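You operate a simulated robot arm through the tools that you are given. There is no shell and no other tool.

You are at the controls of a simulated robot arm. One attempt, no reset.

TASK
Put things in order on the rig end of the service bench. At the end: the gold brass plug from the rig end of the service bench stands where the cream filter element stood; the socket key stands on top of the brown carton (marked "FUSES"); the cream filter element from the rig end of the service bench is in the shallow blue tray; the black rubber plug from the rig end of the service bench stands where the gold brass plug stood; whatever was shut is shut again. Leave all else as you found it, and nothing knocked over. Set down upright: filter element.

The check looks at the end state, three seconds after you hand in, the way a careful person would. Anything else that was tipped, shoved, dropped, spilled or broken makes it a failure.

THE ROBOT
A 7-joint arm with a two-finger parallel gripper, fixed in place. Base frame: the origin is at the foot of the arm, x ahead of it, y to its left, z up; the work surface is at about z = 0.005. Lengths are in m, angles in degrees, forces in N, time in s.
With the tool pointing down near the work surface it reaches from about 0.22 to 0.58 m from the base axis. Its first joint turns from -66.0 to 66.0 degrees. Payload 2.5 kg.
The tool frame sits at the grasp point between the pads (the TCP): z along the fingers, y along the line on which they close. The tips reach 0.023 m beyond it. The gripper opens to 0.094 m. The fingers are 0.038 m wide and 0.01 m thick; the gripper's body (0.054 by 0.096 m) begins 0.039 m behind the TCP.
Orientation is that of the tool frame in the base frame, as a unit quaternion [x, y, z, w]. With the fingers straight down and closing along the base's y, the tool's x points along the base's -x, its y along +y and its z along -z.

THE INTERFACE
- The arm moves only by the tool step_arm. Its argument "plan" is a list of rows, each a list of 3 entries, a list of its own where there are three numbers: the shift along the tool's x, y, z in m, then the turn, a rotation vector about the tool's x, y, z in degrees, then the opening, from 0 (shut) to 1 (fully open). In form: [[[dx, dy, dz], [wx, wy, wz], gripper], ...]. A call has 1 to 20 rows; each row shifts and turns the commanded pose from where the row before left it, along the tool's axes as they then stand. Rows are played at 5 a second. More than 0.05 m and 8.6 degrees between two rows, or a gripper value outside its range, and nothing of the call is played. A pose out of reach is approached as far as the arm can. The call stops where the force on the tool passes 40 N (or 10 N more than at its start, if that is more) or the arm is blocked; 0.2 s more then pass. Each finger travels about 0.108 m/s and halts on what it meets, pressing with about 22 N; the grip force reading is that of the motor and also rises with nothing between the fingers. The clock runs only during rows and for 0.2 s after the last one: add rows that do not move to give the fingers time. The reply holds the time, the measured pose of the TCP, the force on the tool along the base axes, the opening and the grip force, in the units named above and with some noise, with the torque about the TCP (base axes, N m) and any sound that the robot's microphone picked up.
- Cameras (640 x 400 px; columns grow to the right, rows downward): "scene" is fixed at [0.1075, -0.4208, 0.5203]; the picture's right is [0.85, -0.52, 0.00], its down [-0.37, -0.61, -0.70] and it looks along [0.36, 0.60, -0.71] (base axes); focal length 279 px, centre (320, 200). "wrist" rides on the gripper at [0.086, 0.016, -0.074] in the tool frame; the picture's right is [-0.18, 0.98, 0.00], its down [-0.58, -0.11, -0.81] and it looks along [-0.79, -0.15, 0.59] (tool axes); focal length 243 px, centre (320, 200). There is no depth. A picture from a camera that has moved, and an enlarged one, comes with that camera's place and axes in the base frame and with its lens. The place of the scene camera against the robot may be out by one fixed shift of up to 0.018 m in any direction.
- get_image(camera): a new picture of that camera. The clock stands still meanwhile.
- zoom(camera, box): a new picture of the part [left, top, right, bottom] of that camera's present view, enlarged. The clock stands still meanwhile.
- close_job(): hands the job in; it is judged then, once.

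Places have to be worked out from the pictures, the camera data and where the tool is seen. Open the gripper and draw the arm clear of the work before you hand the job in, unless the task says otherwise.

The tools are called after "Call:" by a JSON object that holds its "name" and its "arguments". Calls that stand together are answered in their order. step_arm: Moves the arm, as the interface text tells. Its arguments: {"type":"object","properties":{"plan":{"type":"array","items":{"type":"array"}}},"required":["plan"]} The other tools are called the same way: get_image (camera) takes a picture; zoom (camera, box) takes an enlarged picture of a part of a camera's view; close_job () hands the job in.

At the start:

```text
time_s: 0.0
position: [0.3767, 0.0323, 0.2812]
ee_rot: [0.001, 1.0, 0.001, -0.001]
wrist_force: [0.3, -0.3, -0.4]
moment: [-0.01, -0.01, 0.0]
gripper_width: 0.094
grasp_force: 0.1
```

scene: 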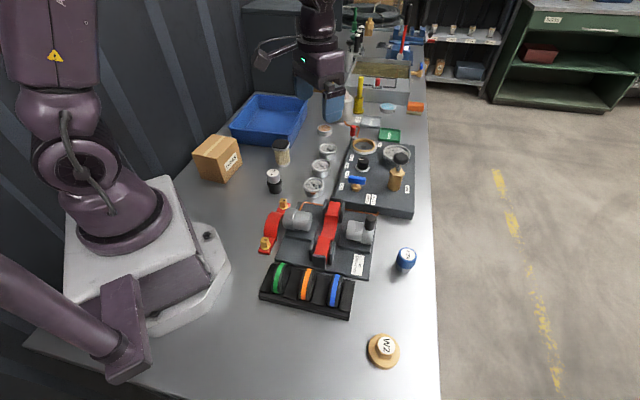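
wrist: 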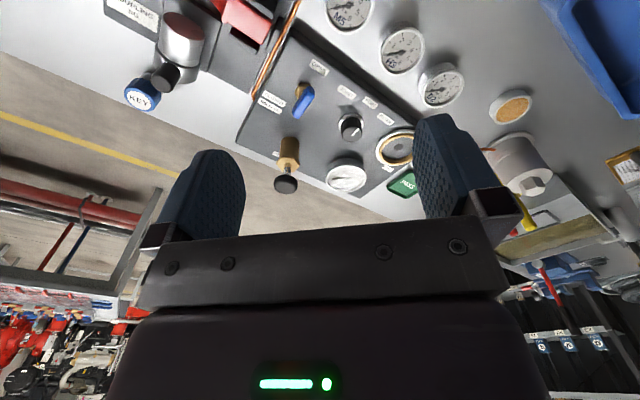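

I'll start by looking closely at the scene with enlarged views of the busy areas.

Call:
{"name": "zoom", "arguments": {"camera": "scene", "box": [180, 80, 340, 200]}}

Call:
{"name": "zoom", "arguments": {"camera": "scene", "box": [310, 100, 450, 230]}}

Call:
{"name": "zoom", "arguments": {"camera": "scene", "box": [230, 180, 430, 380]}}

Call:
{"name": "zoom", "arguments": {"camera": "scene", "box": [320, 0, 480, 140]}}

```text
3.33 times, centred on (260, 140) of scene
camera zoom: at [0.1075, -0.4208, 0.5203], right [0.85, -0.52, 0.0], down [-0.37, -0.61, -0.7], along [0.36, 0.6, -0.71], focal length 931 px, centre (520, 400)
```

zoom: 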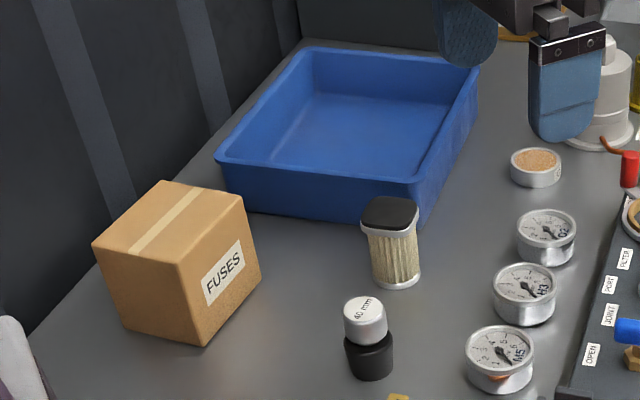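

```text
3.08 times, centred on (380, 165) of scene
camera zoom: at [0.1075, -0.4208, 0.5203], right [0.85, -0.52, 0.0], down [-0.37, -0.61, -0.7], along [0.36, 0.6, -0.71], focal length 859 px, centre (135, 308)
```

zoom: 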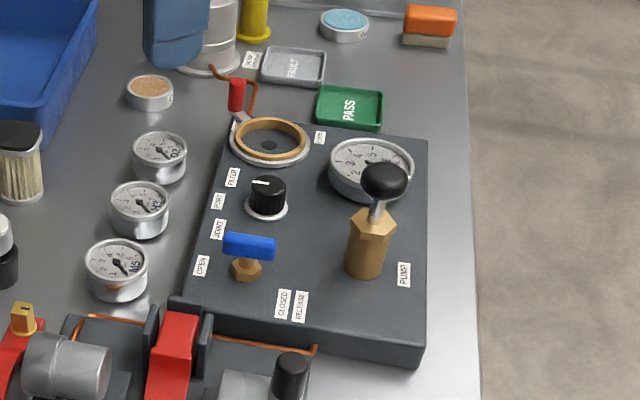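

```text
2.00 times, centred on (330, 280) of scene
camera zoom: at [0.1075, -0.4208, 0.5203], right [0.85, -0.52, 0.0], down [-0.37, -0.61, -0.7], along [0.36, 0.6, -0.71], focal length 559 px, centre (300, 40)
```

zoom: 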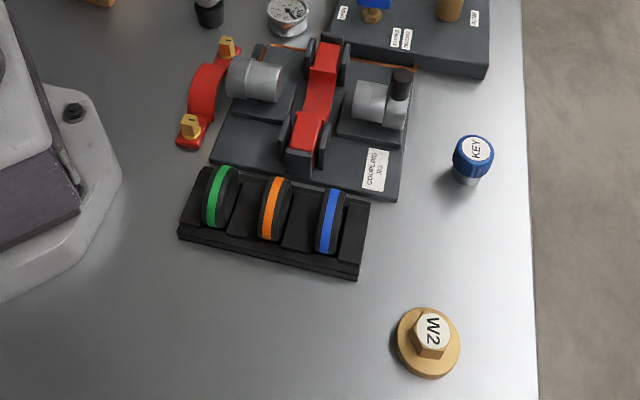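

```text
2.86 times, centred on (400, 70) of scene
camera zoom: at [0.1075, -0.4208, 0.5203], right [0.85, -0.52, 0.0], down [-0.37, -0.61, -0.7], along [0.36, 0.6, -0.71], focal length 798 px, centre (91, 571)
```

zoom: 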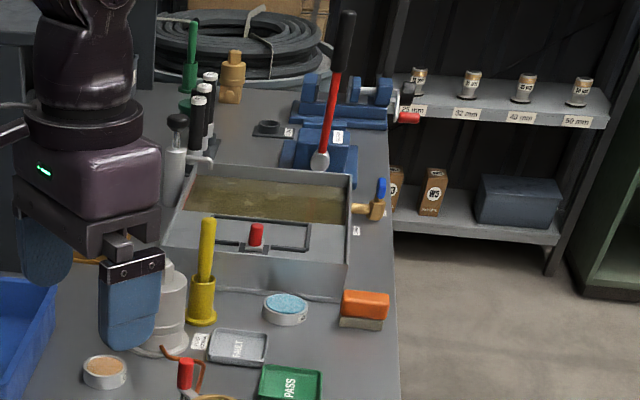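

The scene shows the W2 brass plug at about (0.27,-0.35), the KEY at about (0.41,-0.24), the black plug at about (0.28,0.11), the filter at about (0.355,0.205), the carton at about (0.20,0.26), and the tray beyond the filter. I'll move high over to the left side for wrist-camera views so I can place things accurately.

Call:
{"name": "step_arm", "arguments": {"plan": [[[0.0227, 0.0332, 0.0], [0, 0, 0], 1], [[0.0227, 0.0332, 0.0], [0, 0, 0], 1], [[0.0227, 0.0332, 0.0], [0, 0, 0], 1], [[0.0227, 0.0332, 0.0], [0, 0, 0], 1], [[0, 0, 0], [0, 0, -7.5], 1], [[0, 0, 0], [0, 0, -7.5], 1], [[0, 0, 0], [0, 0, -7.5], 1], [[0, 0, 0], [0, 0, -7.5], 1], [[0, 0, 0], [0, 0, 0], 1], [[0, 0, 0], [0, 0, 0], 1]]}}

```text
time_s: 2.2
position: [0.2851, 0.1667, 0.2795]
ee_rot: [-0.259, 0.966, 0.0, 0.0]
wrist_force: [0.3, 0.2, 0.0]
moment: [-0.02, -0.04, 0.01]
gripper_width: 0.0941
grasp_force: 0.0
```

The pose is as expected, with the tool yawed by 30°. I'll take both pictures.

Call:
{"name": "get_image", "arguments": {"camera": "wrist"}}

Call:
{"name": "get_image", "arguments": {"camera": "scene"}}

```text
taken
camera wrist: at [0.2021, 0.1377, 0.3564], right [-0.33, 0.94, 0.0], down [0.56, 0.2, 0.81], along [0.76, 0.27, -0.59], focal length 243 px, centre (320, 200)
```

wrist: 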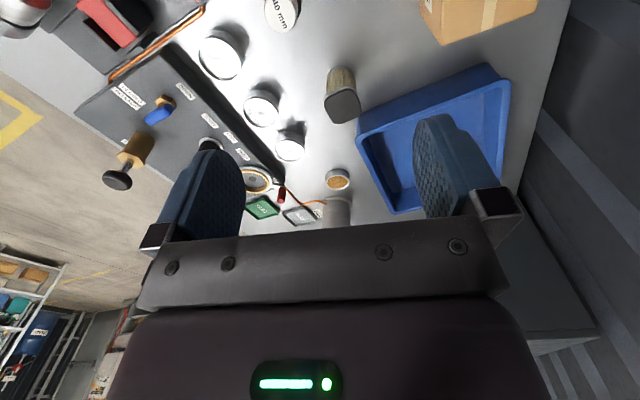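

```text
taken
```

scene: 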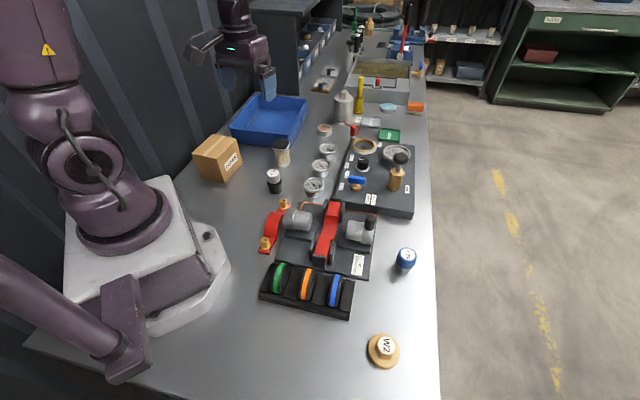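

The wrist view shows the filter, gauges, tray and carton. I'll zoom in for precise pixel positions.

Call:
{"name": "zoom", "arguments": {"camera": "wrist", "box": [240, 0, 400, 140]}}

Call:
{"name": "zoom", "arguments": {"camera": "wrist", "box": [340, 0, 560, 220]}}

```text
2.86 times, centred on (320, 70) of wrist
camera zoom: at [0.2021, 0.1377, 0.3564], right [-0.33, 0.94, 0.0], down [0.56, 0.2, 0.81], along [0.76, 0.27, -0.59], focal length 693 px, centre (320, 571)
```

zoom: 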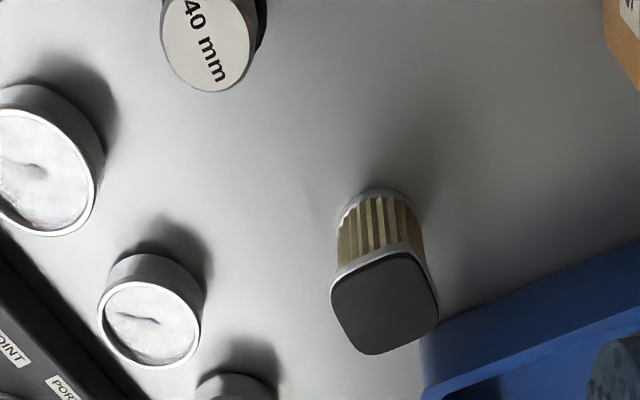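

```text
1.82 times, centred on (450, 110) of wrist
camera zoom: at [0.2021, 0.1377, 0.3564], right [-0.33, 0.94, 0.0], down [0.56, 0.2, 0.81], along [0.76, 0.27, -0.59], focal length 441 px, centre (84, 364)
```

zoom: 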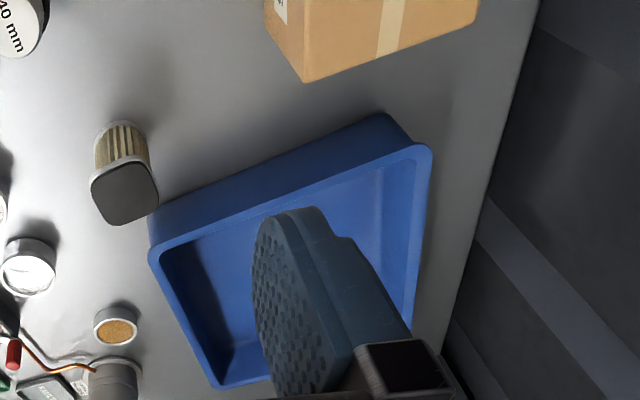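

From this view I place the filter at about (0.364, 0.228), with its top at about z 0.073 and its square cap at a yaw of about 47°, parallel to the tray edge. I'll turn the tool to 47° and hover above it for a check.

Call:
{"name": "step_arm", "arguments": {"plan": [[[0, 0, 0], [0, 0, -8.5], 1], [[0, 0, 0], [0, 0, -8.5], 1], [[-0.0246, -0.004, 0.02], [0, 0, 0], 1], [[-0.0246, -0.004, 0.02], [0, 0, 0], 1], [[-0.0246, -0.004, 0.02], [0, 0, 0], 1], [[-0.0246, -0.004, 0.02], [0, 0, 0], 1], [[0, 0, 0.02], [0, 0, 0], 1], [[0, 0, 0.02], [0, 0, 0], 1], [[0, 0, 0], [0, 0, 0], 1], [[0, 0, 0], [0, 0, 0], 1]]}}

Call:
{"name": "get_image", "arguments": {"camera": "wrist"}}

Call:
{"name": "get_image", "arguments": {"camera": "scene"}}

```text
time_s: 4.4
position: [0.3657, 0.2273, 0.1629]
ee_rot: [-0.398, 0.917, 0.0, 0.001]
wrist_force: [0.2, -0.5, -0.6]
moment: [-0.01, 0.02, -0.01]
gripper_width: 0.0941
grasp_force: 0.3
```

```text
taken
camera wrist: at [0.2933, 0.1765, 0.2385], right [-0.59, 0.8, 0.0], down [0.48, 0.35, 0.81], along [0.65, 0.48, -0.59], focal length 243 px, centre (320, 200)
```

wrist: 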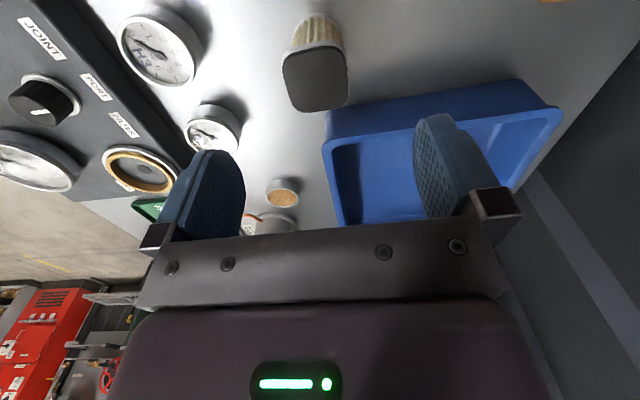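

```text
taken
```

scene: 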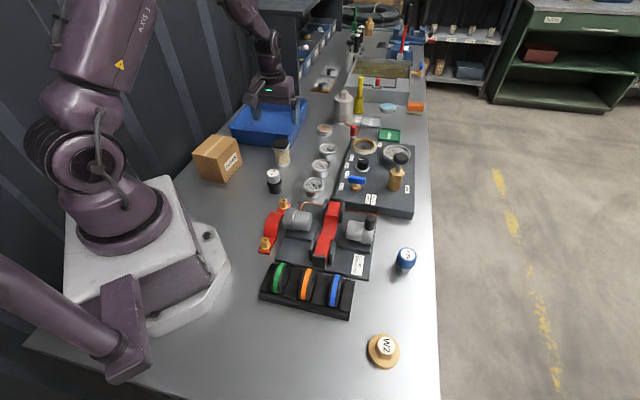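

The filter sits close to the tool axis. I'll zoom to fine-tune the alignment and check it from the scene camera.

Call:
{"name": "zoom", "arguments": {"camera": "wrist", "box": [240, 0, 400, 140]}}

Call:
{"name": "zoom", "arguments": {"camera": "scene", "box": [220, 60, 340, 180]}}

```text
2.86 times, centred on (320, 70) of wrist
camera zoom: at [0.2933, 0.1765, 0.2385], right [-0.59, 0.8, 0.0], down [0.48, 0.35, 0.81], along [0.65, 0.48, -0.59], focal length 693 px, centre (320, 571)
```

zoom: 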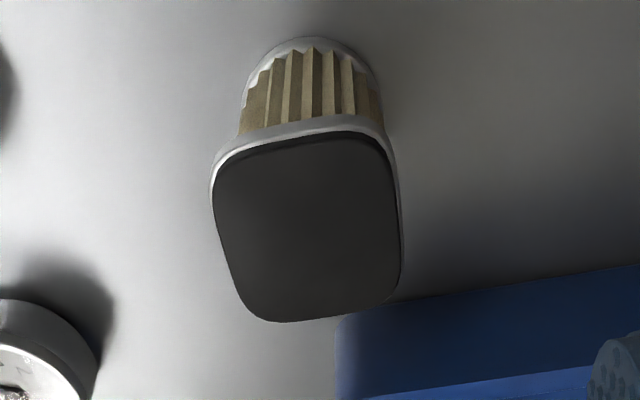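

```text
3.33 times, centred on (280, 120) of scene
camera zoom: at [0.1075, -0.4208, 0.5203], right [0.85, -0.52, 0.0], down [-0.37, -0.61, -0.7], along [0.36, 0.6, -0.71], focal length 931 px, centre (453, 467)
```

zoom: 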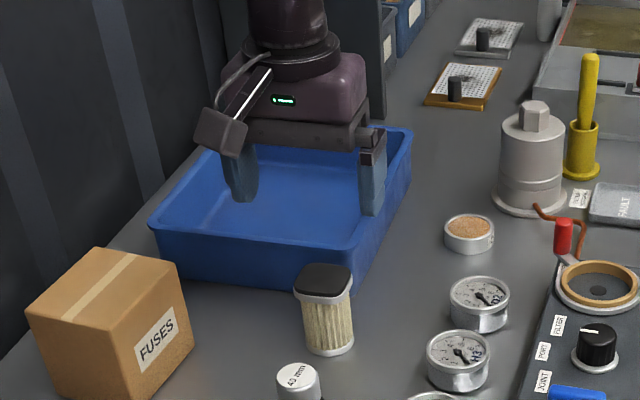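

The filter is centred within 2 mm and its cap is aligned with the fingers. I'll descend to z≈0.046 with a small correction and then check before closing.

Call:
{"name": "step_arm", "arguments": {"plan": [[[0.0014, -0.0019, 0.02], [0, 0, 0], 1], [[0, 0, 0.02], [0, 0, 0], 1], [[0, 0, 0.02], [0, 0, 0], 1], [[0, 0, 0.02], [0, 0, 0], 1], [[0, 0, 0.02], [0, 0, 0], 1], [[0, 0, 0.017], [0, 0, 0], 1], [[0, 0, 0], [0, 0, 0], 1], [[0, 0, 0], [0, 0, 0], 1]]}}

Call:
{"name": "get_image", "arguments": {"camera": "wrist"}}

Call:
{"name": "zoom", "arguments": {"camera": "scene", "box": [220, 60, 340, 180]}}

```text
time_s: 6.2
position: [0.3637, 0.2238, 0.045]
ee_rot: [-0.399, 0.917, 0.0, 0.0]
wrist_force: [0.0, -0.8, -0.8]
moment: [0.03, -0.04, 0.02]
gripper_width: 0.0939
grasp_force: 0.0
```

```text
taken
camera wrist: at [0.2924, 0.1729, 0.1215], right [-0.59, 0.8, 0.0], down [0.48, 0.35, 0.81], along [0.65, 0.48, -0.59], focal length 243 px, centre (320, 200)
```

wrist: 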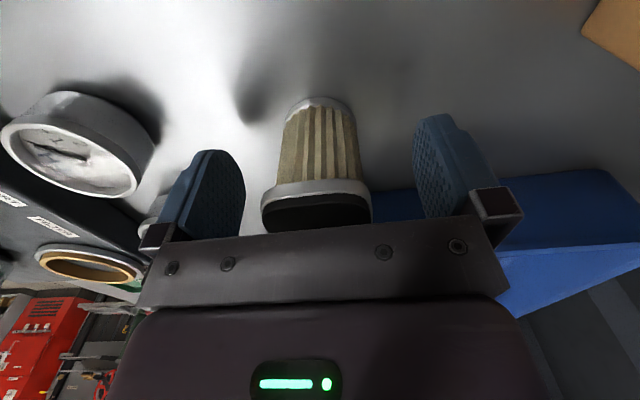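

```text
3.33 times, centred on (280, 120) of scene
camera zoom: at [0.1075, -0.4208, 0.5203], right [0.85, -0.52, 0.0], down [-0.37, -0.61, -0.7], along [0.36, 0.6, -0.71], focal length 931 px, centre (453, 467)
```

zoom: 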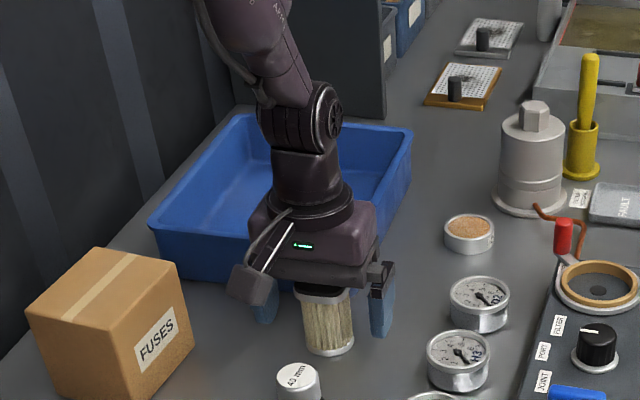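

The filter stands between the fingers with clearance on both sides. I'll close on it.

Call:
{"name": "step_arm", "arguments": {"plan": [[[0, 0, 0], [0, 0, 0], 0.6], [[0, 0, 0], [0, 0, 0], 0.3], [[0, 0, 0], [0, 0, 0], 0.2], [[0, 0, 0], [0, 0, 0], 0.2], [[0, 0, 0], [0, 0, 0], 0.2], [[0, 0, 0], [0, 0, 0], 0.2]]}}

Call:
{"name": "get_image", "arguments": {"camera": "wrist"}}

```text
time_s: 7.6
position: [0.3649, 0.2237, 0.0444]
ee_rot: [-0.399, 0.917, 0.0, 0.0]
wrist_force: [0.0, -0.1, 0.3]
moment: [-0.02, 0.03, -0.02]
gripper_width: 0.045
grasp_force: 22.5
```

```text
taken
camera wrist: at [0.2924, 0.1729, 0.1217], right [-0.59, 0.8, 0.0], down [0.48, 0.35, 0.81], along [0.65, 0.48, -0.59], focal length 243 px, centre (320, 200)
```

wrist: 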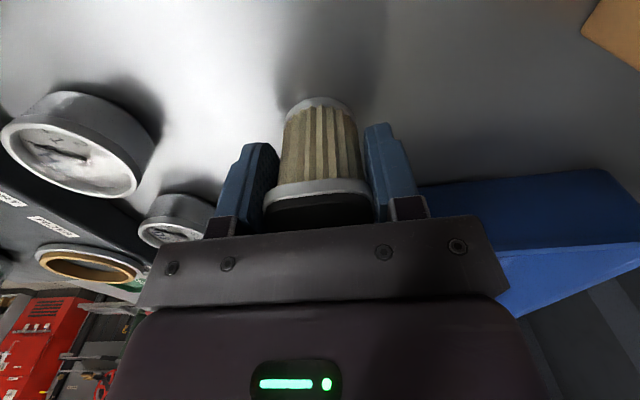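

The filter is gripped (opening 0.045, 22 N). I'll lift it straight up and check that it came along.

Call:
{"name": "step_arm", "arguments": {"plan": [[[0, 0, -0.01], [0, 0, 0], 0.2], [[0, 0, -0.02], [0, 0, 0], 0.2], [[0, 0, -0.025], [0, 0, 0], 0.2], [[0, 0, -0.025], [0, 0, 0], 0.2], [[0, 0, -0.025], [0, 0, 0], 0.2], [[0, 0, -0.025], [0, 0, 0], 0.2], [[0, 0, -0.02], [0, 0, 0], 0.2], [[0, 0, 0], [0, 0, 0], 0.2], [[0, 0, 0], [0, 0, 0], 0.2]]}}

Call:
{"name": "get_image", "arguments": {"camera": "wrist"}}

Call:
{"name": "get_image", "arguments": {"camera": "scene"}}

```text
time_s: 9.6
position: [0.3642, 0.2229, 0.1942]
ee_rot: [-0.4, 0.917, 0.0, 0.0]
wrist_force: [0.2, 0.1, 0.0]
moment: [0.02, -0.02, -0.02]
gripper_width: 0.0451
grasp_force: 22.1
```

```text
taken
camera wrist: at [0.2934, 0.1731, 0.2699], right [-0.59, 0.8, 0.0], down [0.48, 0.35, 0.81], along [0.65, 0.48, -0.59], focal length 243 px, centre (320, 200)
```

wrist: 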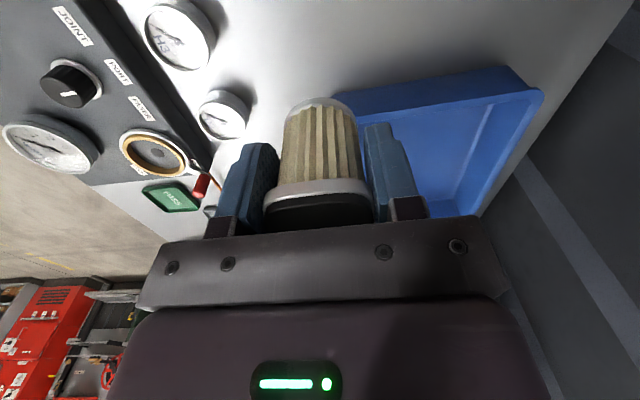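

```text
taken
```

scene: 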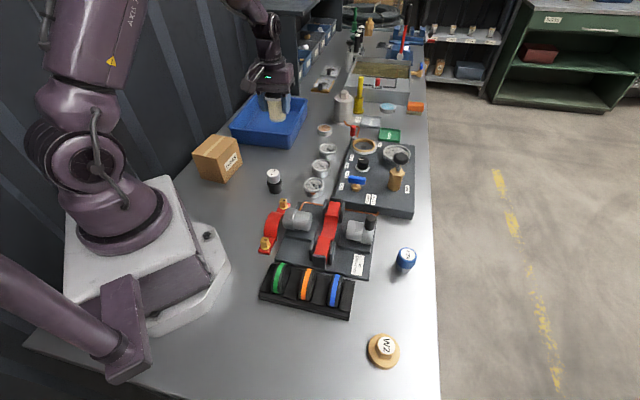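

The filter is held upright. From the pictures the tray's near rim runs from about (0.273,0.42) to (0.42,0.276), so I'll carry the filter over the front interior at about (0.385,0.387).

Call:
{"name": "step_arm", "arguments": {"plan": [[[-0.0168, 0.0121, 0], [0, 0, 0], 0.2], [[-0.0168, 0.0121, 0], [0, 0, 0], 0.2], [[-0.0168, 0.0121, 0], [0, 0, 0], 0.2], [[-0.0168, 0.0121, 0], [0, 0, 0], 0.2], [[-0.0168, 0.0121, 0], [0, 0, 0], 0.2], [[-0.0168, 0.0121, 0], [0, 0, 0], 0.2], [[-0.0168, 0.0121, 0], [0, 0, 0], 0.2], [[-0.0168, 0.0121, 0], [0, 0, 0], 0.2], [[0, 0, 0], [0, 0, 0], 0.2], [[0, 0, 0], [0, 0, 0], 0.2]]}}

Call:
{"name": "get_image", "arguments": {"camera": "wrist"}}

Call:
{"name": "zoom", "arguments": {"camera": "scene", "box": [200, 40, 340, 180]}}

```text
time_s: 11.8
position: [0.3854, 0.3896, 0.1941]
ee_rot: [-0.398, 0.917, 0.0, -0.001]
wrist_force: [-0.2, 0.0, -1.4]
moment: [-0.02, -0.02, 0.01]
gripper_width: 0.0451
grasp_force: 21.7
```

```text
taken
camera wrist: at [0.3139, 0.338, 0.2703], right [-0.59, 0.8, 0.0], down [0.48, 0.35, 0.81], along [0.65, 0.48, -0.59], focal length 243 px, centre (320, 200)
```

wrist: 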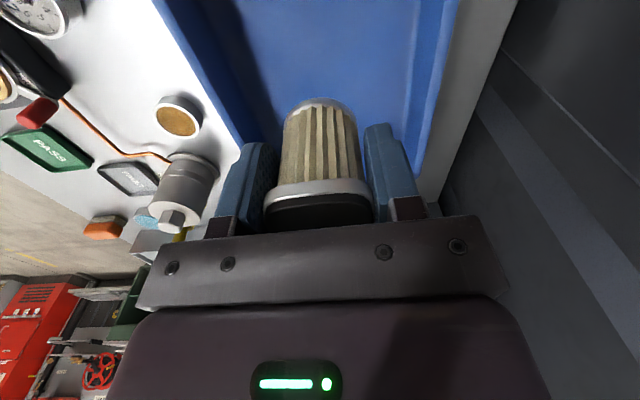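

```text
2.86 times, centred on (270, 110) of scene
camera zoom: at [0.1075, -0.4208, 0.5203], right [0.85, -0.52, 0.0], down [-0.37, -0.61, -0.7], along [0.36, 0.6, -0.71], focal length 798 px, centre (463, 457)
```

zoom: 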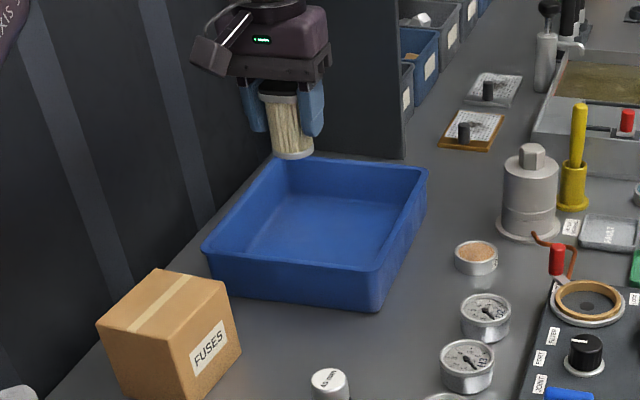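

Above the tray now; I'll go 1 cm further in and descend to about 1 cm above the tray floor, then check.

Call:
{"name": "step_arm", "arguments": {"plan": [[[-0.01, 0, 0.014], [0, 0, 0], 0.2], [[0, 0, 0.02], [0, 0, 0], 0.2], [[0, 0, 0.02], [0, 0, 0], 0.2], [[0, 0, 0.02], [0, 0, 0], 0.2], [[0, 0, 0.02], [0, 0, 0], 0.2], [[0, 0, 0.02], [0, 0, 0], 0.2], [[0, 0, 0.01], [0, 0, 0], 0.2], [[0, 0, 0.01], [0, 0, 0], 0.2], [[0, 0, 0], [0, 0, 0], 0.2], [[0, 0, 0], [0, 0, 0], 0.2]]}}

Call:
{"name": "get_image", "arguments": {"camera": "wrist"}}

Call:
{"name": "zoom", "arguments": {"camera": "scene", "box": [200, 40, 340, 180]}}

```text
time_s: 14.0
position: [0.391, 0.3949, 0.0596]
ee_rot: [-0.399, 0.917, 0.0, 0.0]
wrist_force: [0.1, -0.2, -0.1]
moment: [0.0, 0.0, 0.04]
gripper_width: 0.0452
grasp_force: 21.4
```

```text
taken
camera wrist: at [0.3208, 0.3449, 0.1358], right [-0.59, 0.8, 0.0], down [0.48, 0.35, 0.81], along [0.65, 0.48, -0.59], focal length 243 px, centre (320, 200)
```

wrist: 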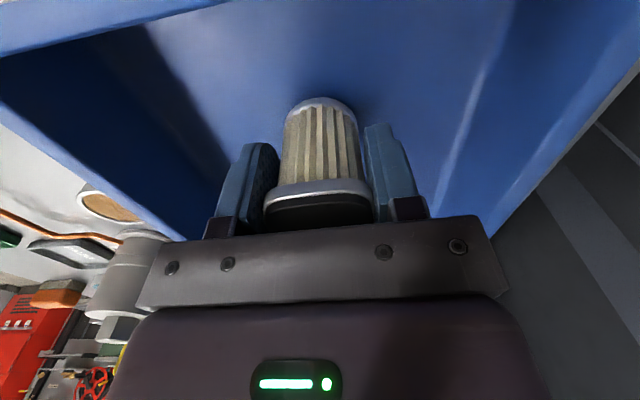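

```text
2.86 times, centred on (270, 110) of scene
camera zoom: at [0.1075, -0.4208, 0.5203], right [0.85, -0.52, 0.0], down [-0.37, -0.61, -0.7], along [0.36, 0.6, -0.71], focal length 798 px, centre (463, 457)
```

zoom: 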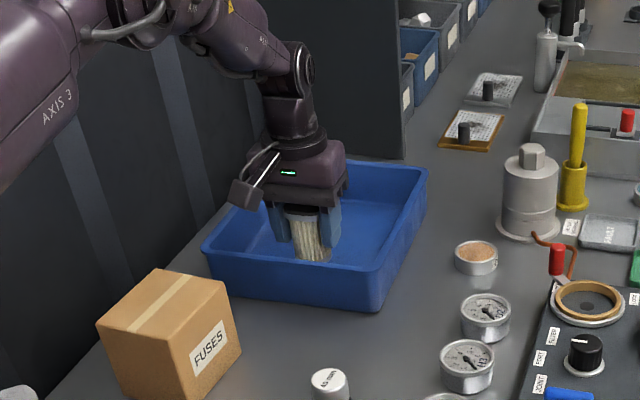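

The filter hangs inside the tray, clear of the walls. I'll lower it in small steps and watch the force.

Call:
{"name": "step_arm", "arguments": {"plan": [[[0, 0, 0.003], [0, 0, 0], 0.2], [[0, 0, 0.003], [0, 0, 0], 0.2], [[0, 0, 0], [0, 0, 0], 0.2]]}}

Call:
{"name": "step_arm", "arguments": {"plan": [[[0, 0, 0.002], [0, 0, 0], 0.2], [[0, 0, 0], [0, 0, 0], 0.2]]}}

Call:
{"name": "zoom", "arguments": {"camera": "wrist", "box": [240, 60, 400, 200]}}

```text
time_s: 14.8
position: [0.3926, 0.3967, 0.0532]
ee_rot: [-0.399, 0.917, 0.0, 0.0]
wrist_force: [0.3, -0.6, -0.9]
moment: [-0.01, -0.01, -0.03]
gripper_width: 0.0452
grasp_force: 21.7
```

```text
time_s: 15.4
position: [0.3936, 0.3962, 0.0512]
ee_rot: [-0.399, 0.917, 0.0, 0.001]
wrist_force: [0.5, 0.2, -1.4]
moment: [0.0, 0.01, 0.02]
gripper_width: 0.0451
grasp_force: 21.6
```

```text
2.86 times, centred on (320, 130) of wrist
camera zoom: at [0.3209, 0.3452, 0.1279], right [-0.59, 0.8, 0.0], down [0.48, 0.35, 0.81], along [0.65, 0.48, -0.59], focal length 693 px, centre (320, 400)
```

zoom: 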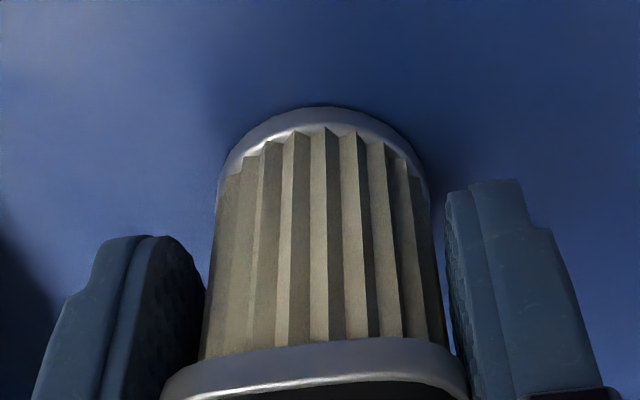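

No contact yet at z 0.051. I'll continue in millimetre steps.

Call:
{"name": "step_arm", "arguments": {"plan": [[[0, 0, 0.0015], [0, 0, 0], 0.2], [[0, 0, 0], [0, 0, 0], 0.2]]}}

Call:
{"name": "step_arm", "arguments": {"plan": [[[0, 0, 0.001], [0, 0, 0], 0.2], [[0, 0, 0], [0, 0, 0], 0.2]]}}

```text
time_s: 16.0
position: [0.3937, 0.397, 0.0509]
ee_rot: [-0.399, 0.917, 0.001, 0.001]
wrist_force: [-2.2, -2.5, 7.0]
moment: [-0.01, 0.16, 0.01]
gripper_width: 0.0452
grasp_force: 21.9
```

```text
time_s: 16.6
position: [0.3931, 0.3964, 0.0518]
ee_rot: [-0.398, 0.917, 0.001, 0.001]
wrist_force: [-0.2, -2.2, 16.8]
moment: [0.0, 0.01, -0.03]
gripper_width: 0.045
grasp_force: 22.3
```

Contact at z≈0.0505 (17 N upward). I'll ease up 2 mm and open the fingers.

Call:
{"name": "step_arm", "arguments": {"plan": [[[0, 0, -0.002], [0, 0, 0], 0.2], [[0, 0, 0], [0, 0, 0], 0.2], [[0, 0, 0], [0, 0, 0], 0.6], [[0, 0, 0], [0, 0, 0], 0.8], [[0, 0, 0], [0, 0, 0], 0.9], [[0, 0, 0], [0, 0, 0], 0.9], [[0, 0, 0], [0, 0, 0], 0.9]]}}

Call:
{"name": "get_image", "arguments": {"camera": "wrist"}}

```text
time_s: 18.2
position: [0.3925, 0.3966, 0.0503]
ee_rot: [-0.399, 0.917, 0.0, 0.0]
wrist_force: [0.6, -0.2, -0.2]
moment: [0.03, -0.02, -0.02]
gripper_width: 0.0845
grasp_force: 0.0
```

```text
taken
camera wrist: at [0.321, 0.3451, 0.1278], right [-0.59, 0.8, 0.0], down [0.48, 0.35, 0.81], along [0.65, 0.48, -0.59], focal length 243 px, centre (320, 200)
```

wrist: 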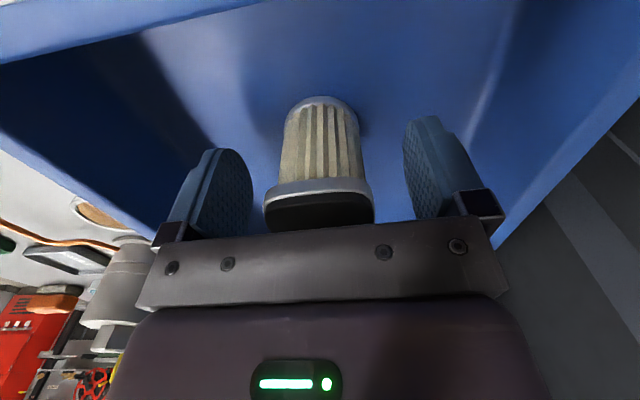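

The filter stands upright in the tray, free of the fingers. I'll rise straight up and verify.

Call:
{"name": "step_arm", "arguments": {"plan": [[[0, 0, -0.015], [0, 0, 0], 0.9], [[0, 0, -0.025], [0, 0, 0], 0.9], [[0, 0, -0.03], [0, 0, 0], 0.9], [[0, 0, -0.04], [0, 0, 0], 0.9], [[0, 0, -0.04], [0, 0, 0], 0.9], [[0, 0, -0.04], [0, 0, 0], 0.9], [[0, 0, 0], [0, 0, 0], 0.9], [[0, 0, 0], [0, 0, 0], 0.9]]}}

Call:
{"name": "get_image", "arguments": {"camera": "wrist"}}

Call:
{"name": "zoom", "arguments": {"camera": "scene", "box": [200, 40, 340, 180]}}

```text
time_s: 20.0
position: [0.3931, 0.3956, 0.2441]
ee_rot: [-0.399, 0.917, 0.0, 0.0]
wrist_force: [-0.3, -0.4, -0.4]
moment: [-0.02, -0.02, -0.01]
gripper_width: 0.0848
grasp_force: 0.0
```

```text
taken
camera wrist: at [0.3214, 0.3454, 0.3199], right [-0.59, 0.8, 0.0], down [0.48, 0.35, 0.81], along [0.65, 0.48, -0.59], focal length 243 px, centre (320, 200)
```

wrist: 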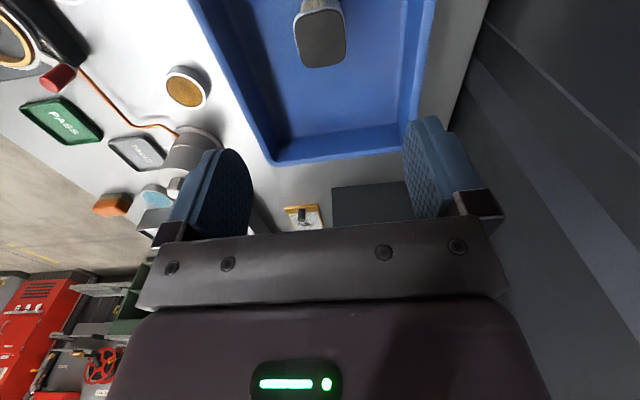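

```text
2.86 times, centred on (270, 110) of scene
camera zoom: at [0.1075, -0.4208, 0.5203], right [0.85, -0.52, 0.0], down [-0.37, -0.61, -0.7], along [0.36, 0.6, -0.71], focal length 798 px, centre (463, 457)
```

zoom: 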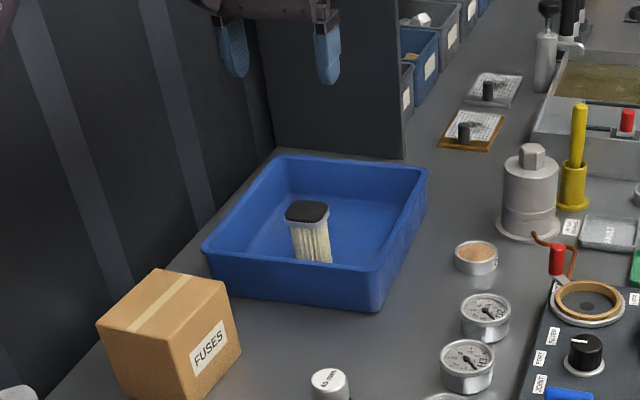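

The filter is placed. Next is the W2 brass plug, so I'll swing the empty gripper at z≈0.28 over to the right side.

Call:
{"name": "step_arm", "arguments": {"plan": [[[0.0347, -0.0273, -0.004], [0, 0, 0], 0.9], [[0.0347, -0.0273, -0.004], [0, 0, 0], 0.9], [[0.0347, -0.0273, -0.004], [0, 0, 0], 0.9], [[0.0347, -0.0273, -0.004], [0, 0, 0], 0.9], [[0.0347, -0.0273, -0.004], [0, 0, 0], 0.9], [[0.0347, -0.0273, -0.004], [0, 0, 0], 0.9], [[0.0347, -0.0273, -0.004], [0, 0, 0], 0.9], [[0.0347, -0.0273, -0.004], [0, 0, 0], 0.9], [[0.0347, -0.0273, -0.004], [0, 0, 0], 0.9], [[0, 0, 0], [0, 0, 7.83], 0.9], [[0, 0, 0], [0, 0, 7.83], 0.9], [[0, 0, 0], [0, 0, 7.83], 0.9], [[0, 0, 0], [0, 0, 7.83], 0.9], [[0, 0, 0], [0, 0, 7.83], 0.9], [[0, 0, 0], [0, 0, 7.83], 0.9], [[0, 0, 0], [0, 0, 0], 0.9]]}}

Call:
{"name": "get_image", "arguments": {"camera": "wrist"}}

Call:
{"name": "get_image", "arguments": {"camera": "scene"}}

```text
time_s: 23.4
position: [0.3585, -0.0006, 0.2783]
ee_rot: [0.001, 1.0, 0.0, 0.0]
wrist_force: [0.0, -0.2, 0.4]
moment: [-0.02, 0.02, 0.02]
gripper_width: 0.0846
grasp_force: 0.1
```

```text
taken
camera wrist: at [0.2723, 0.0172, 0.353], right [0.19, 0.98, 0.0], down [0.58, -0.11, 0.81], along [0.79, -0.15, -0.59], focal length 243 px, centre (320, 200)
```

wrist: 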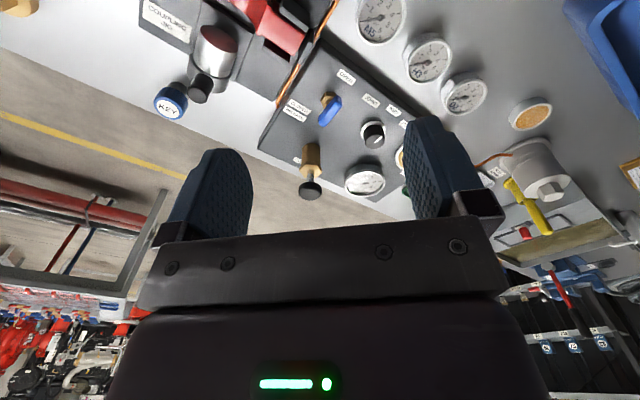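

```text
taken
```

scene: 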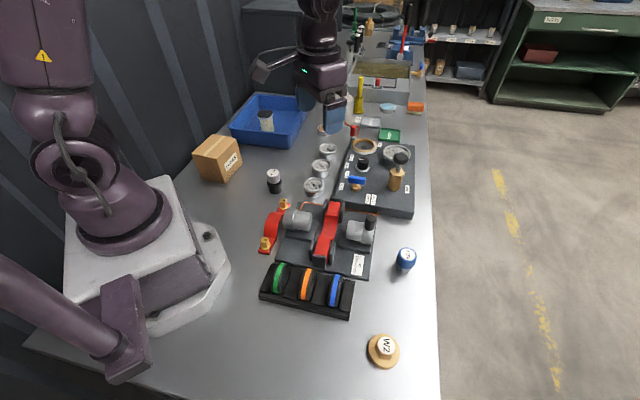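

Everything else is undisturbed. Continuing to the W2 plug's area, turning the tool to a yaw of about -49°.

Call:
{"name": "step_arm", "arguments": {"plan": [[[0.0162, -0.04, 0.0], [0, 0, 0], 0.9], [[0.0162, -0.04, 0.0], [0, 0, 0], 0.9], [[0.0162, -0.04, 0.0], [0, 0, 0], 0.9], [[0.0162, -0.04, 0.0], [0, 0, 0], 0.9], [[0.0162, -0.04, 0.0], [0, 0, 0], 0.9], [[0.0162, -0.04, 0.0], [0, 0, 0], 0.9], [[0.0162, -0.04, 0.0], [0, 0, 0], 0.9], [[0, 0, 0], [0, 0, 8.17], 0.9], [[0, 0, 0], [0, 0, 8.17], 0.9], [[0, 0, 0], [0, 0, 8.17], 0.9], [[0, 0, 0], [0, 0, 8.17], 0.9], [[0, 0, 0], [0, 0, 8.17], 0.9], [[0, 0, 0], [0, 0, 8.17], 0.9], [[0, 0, 0], [0, 0, 0], 0.9], [[0, 0, 0], [0, 0, 0], 0.9]]}}

Call:
{"name": "get_image", "arguments": {"camera": "wrist"}}

Call:
{"name": "get_image", "arguments": {"camera": "scene"}}

```text
time_s: 26.6
position: [0.2469, -0.2791, 0.2778]
ee_rot: [0.416, 0.909, 0.0, 0.0]
wrist_force: [-0.5, -0.2, -0.1]
moment: [0.03, -0.01, 0.0]
gripper_width: 0.0848
grasp_force: 0.0
```

```text
taken
camera wrist: at [0.2009, -0.2028, 0.3537], right [0.86, 0.51, 0.0], down [0.3, -0.51, 0.81], along [0.41, -0.7, -0.59], focal length 243 px, centre (320, 200)
```

wrist: 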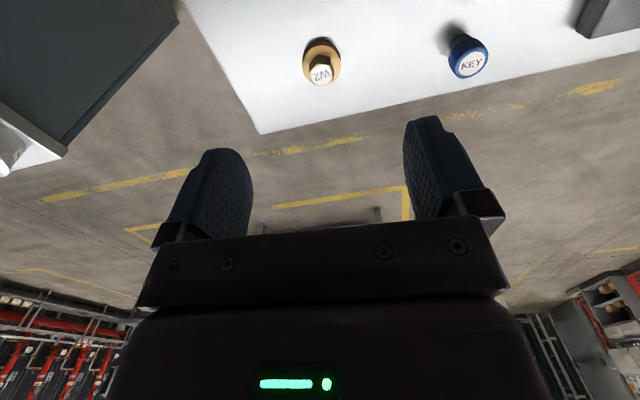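

```text
taken
```

scene: 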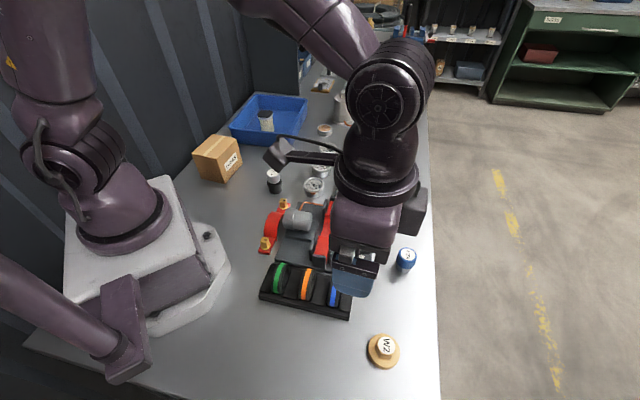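

Both the W2 plug and the KEY are visible. I'll zoom for accurate pixels.

Call:
{"name": "zoom", "arguments": {"camera": "wrist", "box": [270, 10, 370, 110]}}

Call:
{"name": "zoom", "arguments": {"camera": "wrist", "box": [410, 0, 510, 100]}}

Call:
{"name": "zoom", "arguments": {"camera": "scene", "box": [340, 310, 430, 390]}}

```text
4.00 times, centred on (320, 60) of wrist
camera zoom: at [0.2009, -0.2028, 0.3537], right [0.86, 0.51, 0.0], down [0.3, -0.51, 0.81], along [0.41, -0.7, -0.59], focal length 970 px, centre (320, 760)
```

zoom: 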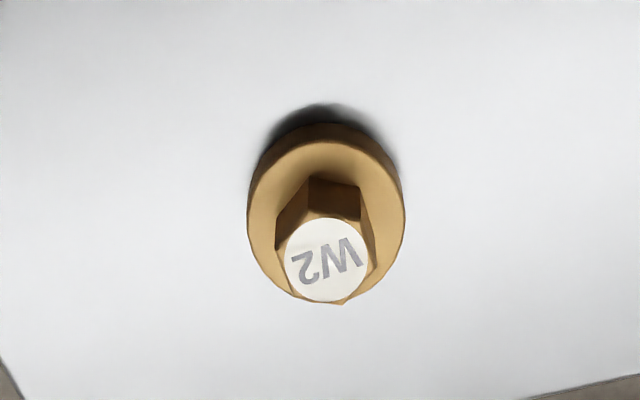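

```text
4.00 times, centred on (460, 50) of wrist
camera zoom: at [0.2009, -0.2028, 0.3537], right [0.86, 0.51, 0.0], down [0.3, -0.51, 0.81], along [0.41, -0.7, -0.59], focal length 970 px, centre (-240, 800)
```

zoom: 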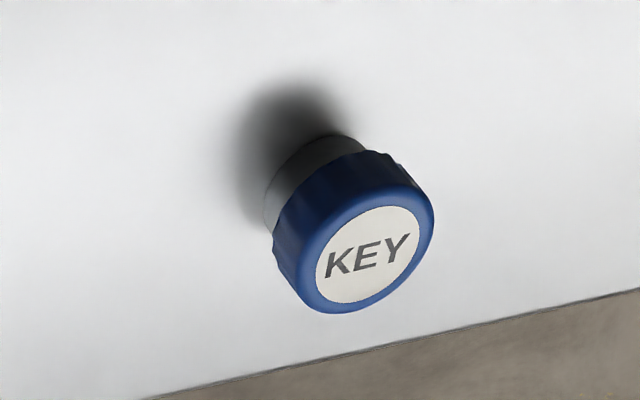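

```text
5.00 times, centred on (385, 350) of scene
camera zoom: at [0.1075, -0.4208, 0.5203], right [0.85, -0.52, 0.0], down [-0.37, -0.61, -0.7], along [0.36, 0.6, -0.71], focal length 1396 px, centre (-5, -550)
```

zoom: 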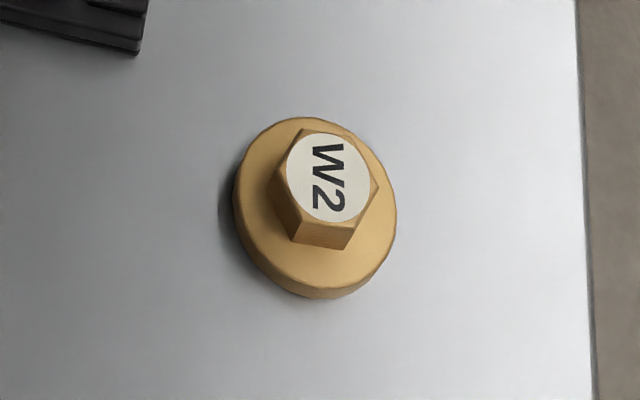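

W2 is at about (0.282,-0.336), with the flange top at about z 0.02 and the hex top at about 0.045. I'll move above it, lower to z≈0.14 and turn about 12° towards the hex flats.

Call:
{"name": "step_arm", "arguments": {"plan": [[[-0.0219, -0.0035, 0.0], [0, 0, 0], 0.9], [[-0.0219, -0.0035, 0.0], [0, 0, 0], 0.9], [[-0.0219, -0.0035, 0.0], [0, 0, 0], 0.9], [[0, 0, 0.035], [0, 0, -6], 0.9], [[0, 0, 0.035], [0, 0, -6], 0.9], [[0, 0, 0.035], [0, 0, 0], 0.9], [[0, 0, 0.032], [0, 0, 0], 0.9], [[0, 0, 0], [0, 0, 0], 0.9], [[0, 0, 0], [0, 0, 0], 0.9]]}}

Call:
{"name": "get_image", "arguments": {"camera": "wrist"}}

Call:
{"name": "zoom", "arguments": {"camera": "wrist", "box": [260, 0, 380, 120]}}

Call:
{"name": "get_image", "arguments": {"camera": "scene"}}

```text
time_s: 28.6
position: [0.2819, -0.3364, 0.1405]
ee_rot: [0.317, 0.948, -0.001, 0.001]
wrist_force: [0.2, 0.3, 0.0]
moment: [-0.01, -0.04, -0.01]
gripper_width: 0.0849
grasp_force: 0.1
```

```text
taken
camera wrist: at [0.2223, -0.2699, 0.2163], right [0.74, 0.67, 0.0], down [0.4, -0.44, 0.81], along [0.54, -0.6, -0.59], focal length 243 px, centre (320, 200)
```

wrist: 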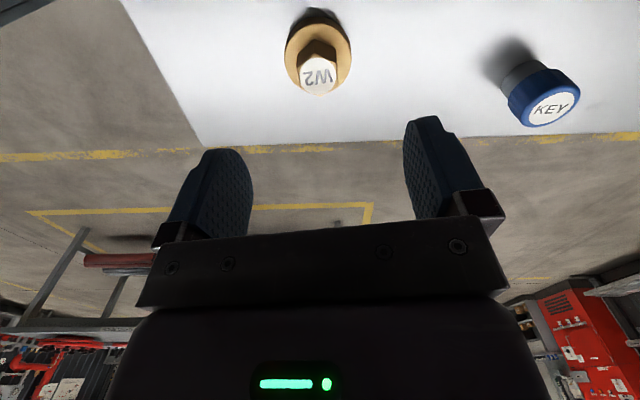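

```text
3.33 times, centred on (320, 60) of wrist
camera zoom: at [0.2223, -0.2699, 0.2163], right [0.74, 0.67, 0.0], down [0.4, -0.44, 0.81], along [0.54, -0.6, -0.59], focal length 809 px, centre (320, 667)
```

zoom: 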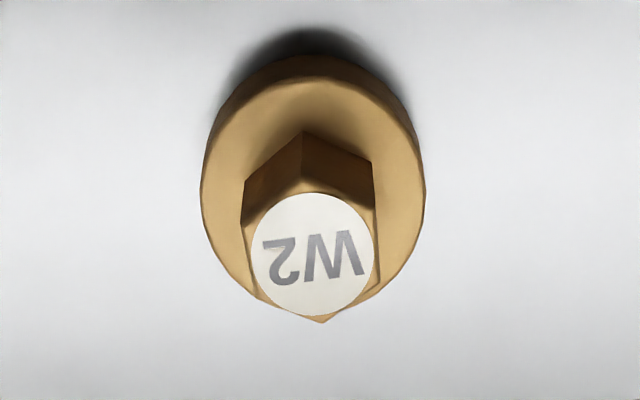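

```text
taken
```

scene: 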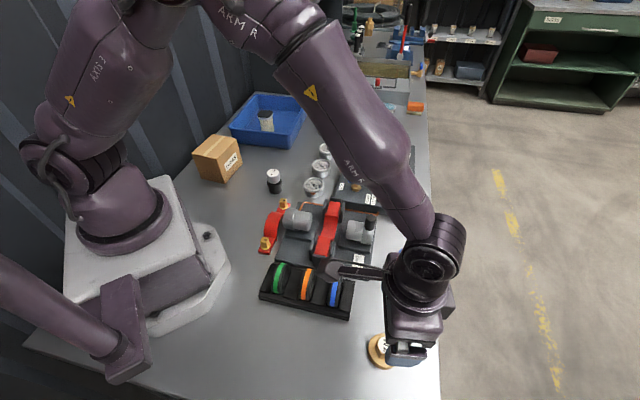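

The hex is almost aligned (about 5° residual) and centred within 2 mm; hex flats are about 27 mm apart. I'll correct and descend to z≈0.046, which keeps the fingertips above the flange.

Call:
{"name": "step_arm", "arguments": {"plan": [[[0.0009, -0.0015, 0.0], [0, 0, 5], 0.9], [[0, 0, 0.02], [0, 0, 0], 0.9], [[0, 0, 0.02], [0, 0, 0], 0.9], [[0, 0, 0.02], [0, 0, 0], 0.9], [[0, 0, 0.02], [0, 0, 0], 0.9], [[0, 0, 0.0145], [0, 0, 0], 0.9], [[0, 0, 0], [0, 0, 0], 0.9], [[0, 0, 0], [0, 0, 0], 0.9]]}}

Call:
{"name": "get_image", "arguments": {"camera": "wrist"}}

Call:
{"name": "zoom", "arguments": {"camera": "wrist", "box": [200, 60, 460, 240]}}

```text
time_s: 30.4
position: [0.2791, -0.3373, 0.0449]
ee_rot: [0.358, 0.934, 0.001, 0.0]
wrist_force: [-0.1, 0.0, 0.4]
moment: [0.01, -0.03, 0.0]
gripper_width: 0.0846
grasp_force: 0.1
```

```text
taken
camera wrist: at [0.2255, -0.2664, 0.1217], right [0.79, 0.61, 0.0], down [0.36, -0.47, 0.81], along [0.49, -0.64, -0.59], focal length 243 px, centre (320, 200)
```

wrist: 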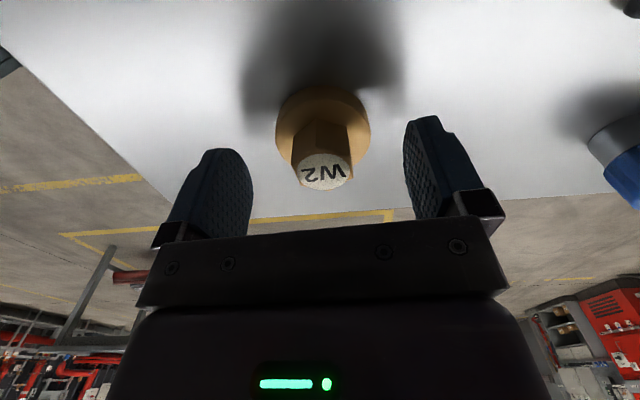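

```text
2.22 times, centred on (330, 150) of wrist
camera zoom: at [0.2255, -0.2664, 0.1217], right [0.79, 0.61, 0.0], down [0.36, -0.47, 0.81], along [0.49, -0.64, -0.59], focal length 539 px, centre (298, 311)
```

zoom: 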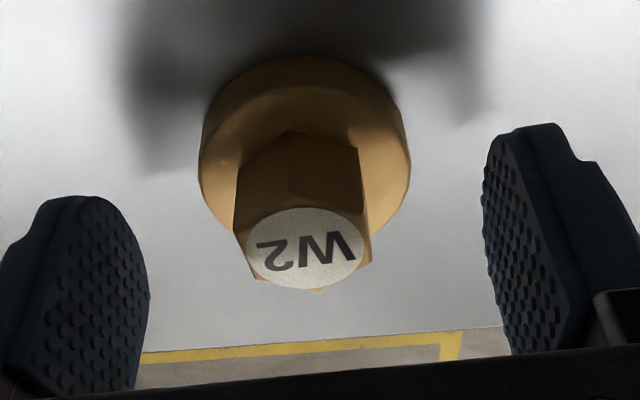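

The hex is centred between the pads. I'll close on it now.

Call:
{"name": "step_arm", "arguments": {"plan": [[[0, 0, 0], [0, 0, 0], 0.5], [[0, 0, 0], [0, 0, 0], 0.3], [[0, 0, 0], [0, 0, 0], 0.1], [[0, 0, 0], [0, 0, 0], 0.1], [[0, 0, 0], [0, 0, 0], 0.1], [[0, 0, 0], [0, 0, 0], 0.1]]}}

Call:
{"name": "zoom", "arguments": {"camera": "wrist", "box": [200, 60, 460, 240]}}

```text
time_s: 31.8
position: [0.2783, -0.3391, 0.0461]
ee_rot: [0.358, 0.934, 0.0, 0.0]
wrist_force: [-0.5, 0.1, 0.2]
moment: [0.03, 0.0, -0.01]
gripper_width: 0.0332
grasp_force: 21.8
```

```text
2.22 times, centred on (330, 150) of wrist
camera zoom: at [0.2255, -0.2665, 0.1218], right [0.79, 0.61, 0.0], down [0.36, -0.47, 0.81], along [0.49, -0.64, -0.59], focal length 539 px, centre (298, 311)
```

zoom: 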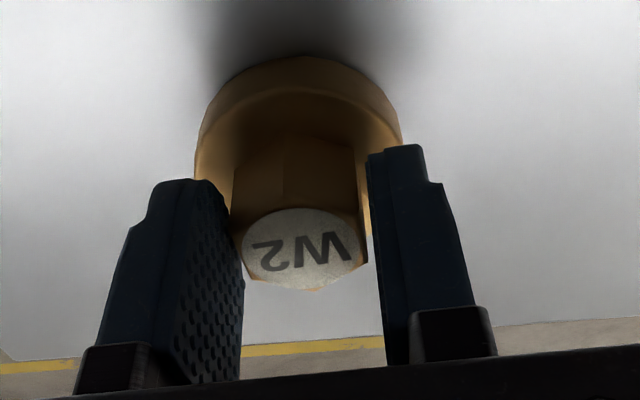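

Gripped (0.033 m, 22 N). I'll lift slowly and check that it isn't slipping.

Call:
{"name": "step_arm", "arguments": {"plan": [[[0, 0, -0.006], [0, 0, 0], 0.1], [[0, 0, -0.01], [0, 0, 0], 0.1], [[0, 0, -0.015], [0, 0, 0], 0.1], [[0, 0, -0.02], [0, 0, 0], 0.1], [[0, 0, 0], [0, 0, 0], 0.1]]}}

Call:
{"name": "get_image", "arguments": {"camera": "wrist"}}

Call:
{"name": "get_image", "arguments": {"camera": "scene"}}

```text
time_s: 33.0
position: [0.2802, -0.337, 0.0967]
ee_rot: [0.359, 0.934, 0.0, 0.0]
wrist_force: [-0.3, 0.1, -2.0]
moment: [-0.01, 0.04, 0.02]
gripper_width: 0.033
grasp_force: 22.6
```

```text
taken
camera wrist: at [0.2256, -0.2663, 0.1721], right [0.79, 0.61, 0.0], down [0.36, -0.47, 0.81], along [0.49, -0.64, -0.59], focal length 243 px, centre (320, 200)
```

wrist: 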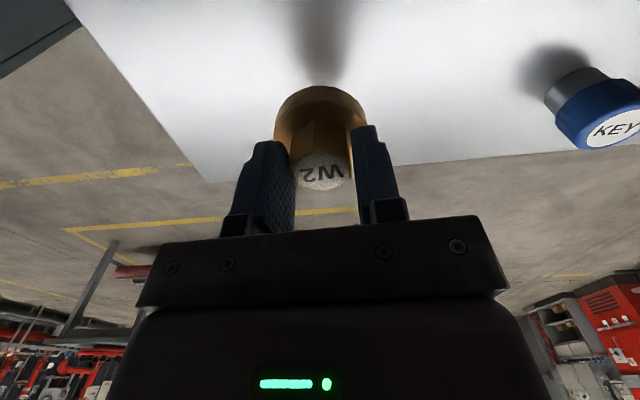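

```text
taken
```

scene: 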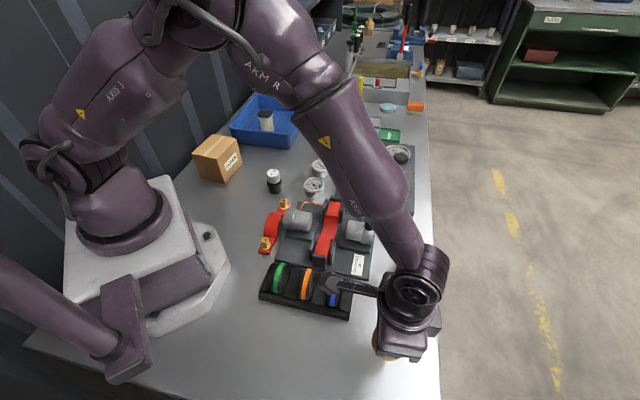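

The plug is held securely. I'll raise to z≈0.28 and transit back toward the centre.

Call:
{"name": "step_arm", "arguments": {"plan": [[[0, 0, -0.03], [0, 0, 0], 0.1], [[0, 0, -0.03], [0, 0, 0], 0.1], [[0, 0, -0.03], [0, 0, 0], 0.1], [[0, 0, -0.03], [0, 0, 0], 0.1], [[0, 0, -0.03], [0, 0, 0], 0.1], [[0, 0, -0.03], [0, 0, 0], 0.1], [[0.01666, 0.03047, 0], [0, 0, 0], 0.1], [[0.01666, 0.03047, 0], [0, 0, 0], 0.1], [[0.01666, 0.03047, 0], [0, 0, 0], 0.1], [[0.01666, 0.03047, 0], [0, 0, 0], 0.1], [[0.01666, 0.03047, 0], [0, 0, 0], 0.1], [[0.01666, 0.03047, 0], [0, 0, 0], 0.1], [[0.01666, 0.03047, 0], [0, 0, 0], 0.1], [[0.01666, 0.03047, 0], [0, 0, 0], 0.1], [[0.01666, 0.03047, 0], [0, 0, 0], 0.1], [[0.01666, 0.03047, 0], [0, 0, 0], 0.1], [[0, 0, 0], [0, 0, 0], 0.1]]}}

Call:
{"name": "step_arm", "arguments": {"plan": [[[0, 0, 0], [0, 0, -8], 0.1], [[0, 0, 0], [0, 0, -8], 0.1], [[0, 0, 0], [0, 0, -8], 0.1], [[0, 0, 0], [0, 0, -8], 0.1], [[0, 0, 0], [0, 0, -8], 0.1], [[0, 0, 0], [0, 0, -8], 0.1], [[0, 0, 0], [0, 0, -8], 0.1], [[0, 0, 0], [0, 0, -8], 0.1], [[0, 0, 0], [0, 0, -8], 0.1], [[0, 0, 0], [0, 0, 0], 0.1]]}}

Call:
{"name": "get_image", "arguments": {"camera": "wrist"}}

```text
time_s: 36.6
position: [0.3581, 0.0014, 0.2768]
ee_rot: [0.358, 0.934, 0.0, 0.0]
wrist_force: [0.3, 0.5, -2.2]
moment: [0.03, 0.03, 0.0]
gripper_width: 0.0333
grasp_force: 21.9
```

```text
time_s: 38.8
position: [0.3591, 0.0002, 0.2779]
ee_rot: [-0.26, 0.966, 0.001, 0.0]
wrist_force: [-0.3, -1.0, -2.2]
moment: [0.0, 0.02, 0.0]
gripper_width: 0.0331
grasp_force: 21.8
```

```text
taken
camera wrist: at [0.2758, -0.0269, 0.3537], right [-0.33, 0.94, 0.0], down [0.56, 0.2, 0.81], along [0.76, 0.27, -0.59], focal length 243 px, centre (320, 200)
```

wrist: 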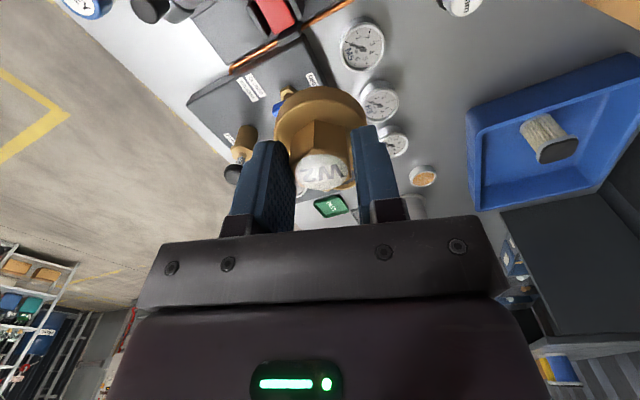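

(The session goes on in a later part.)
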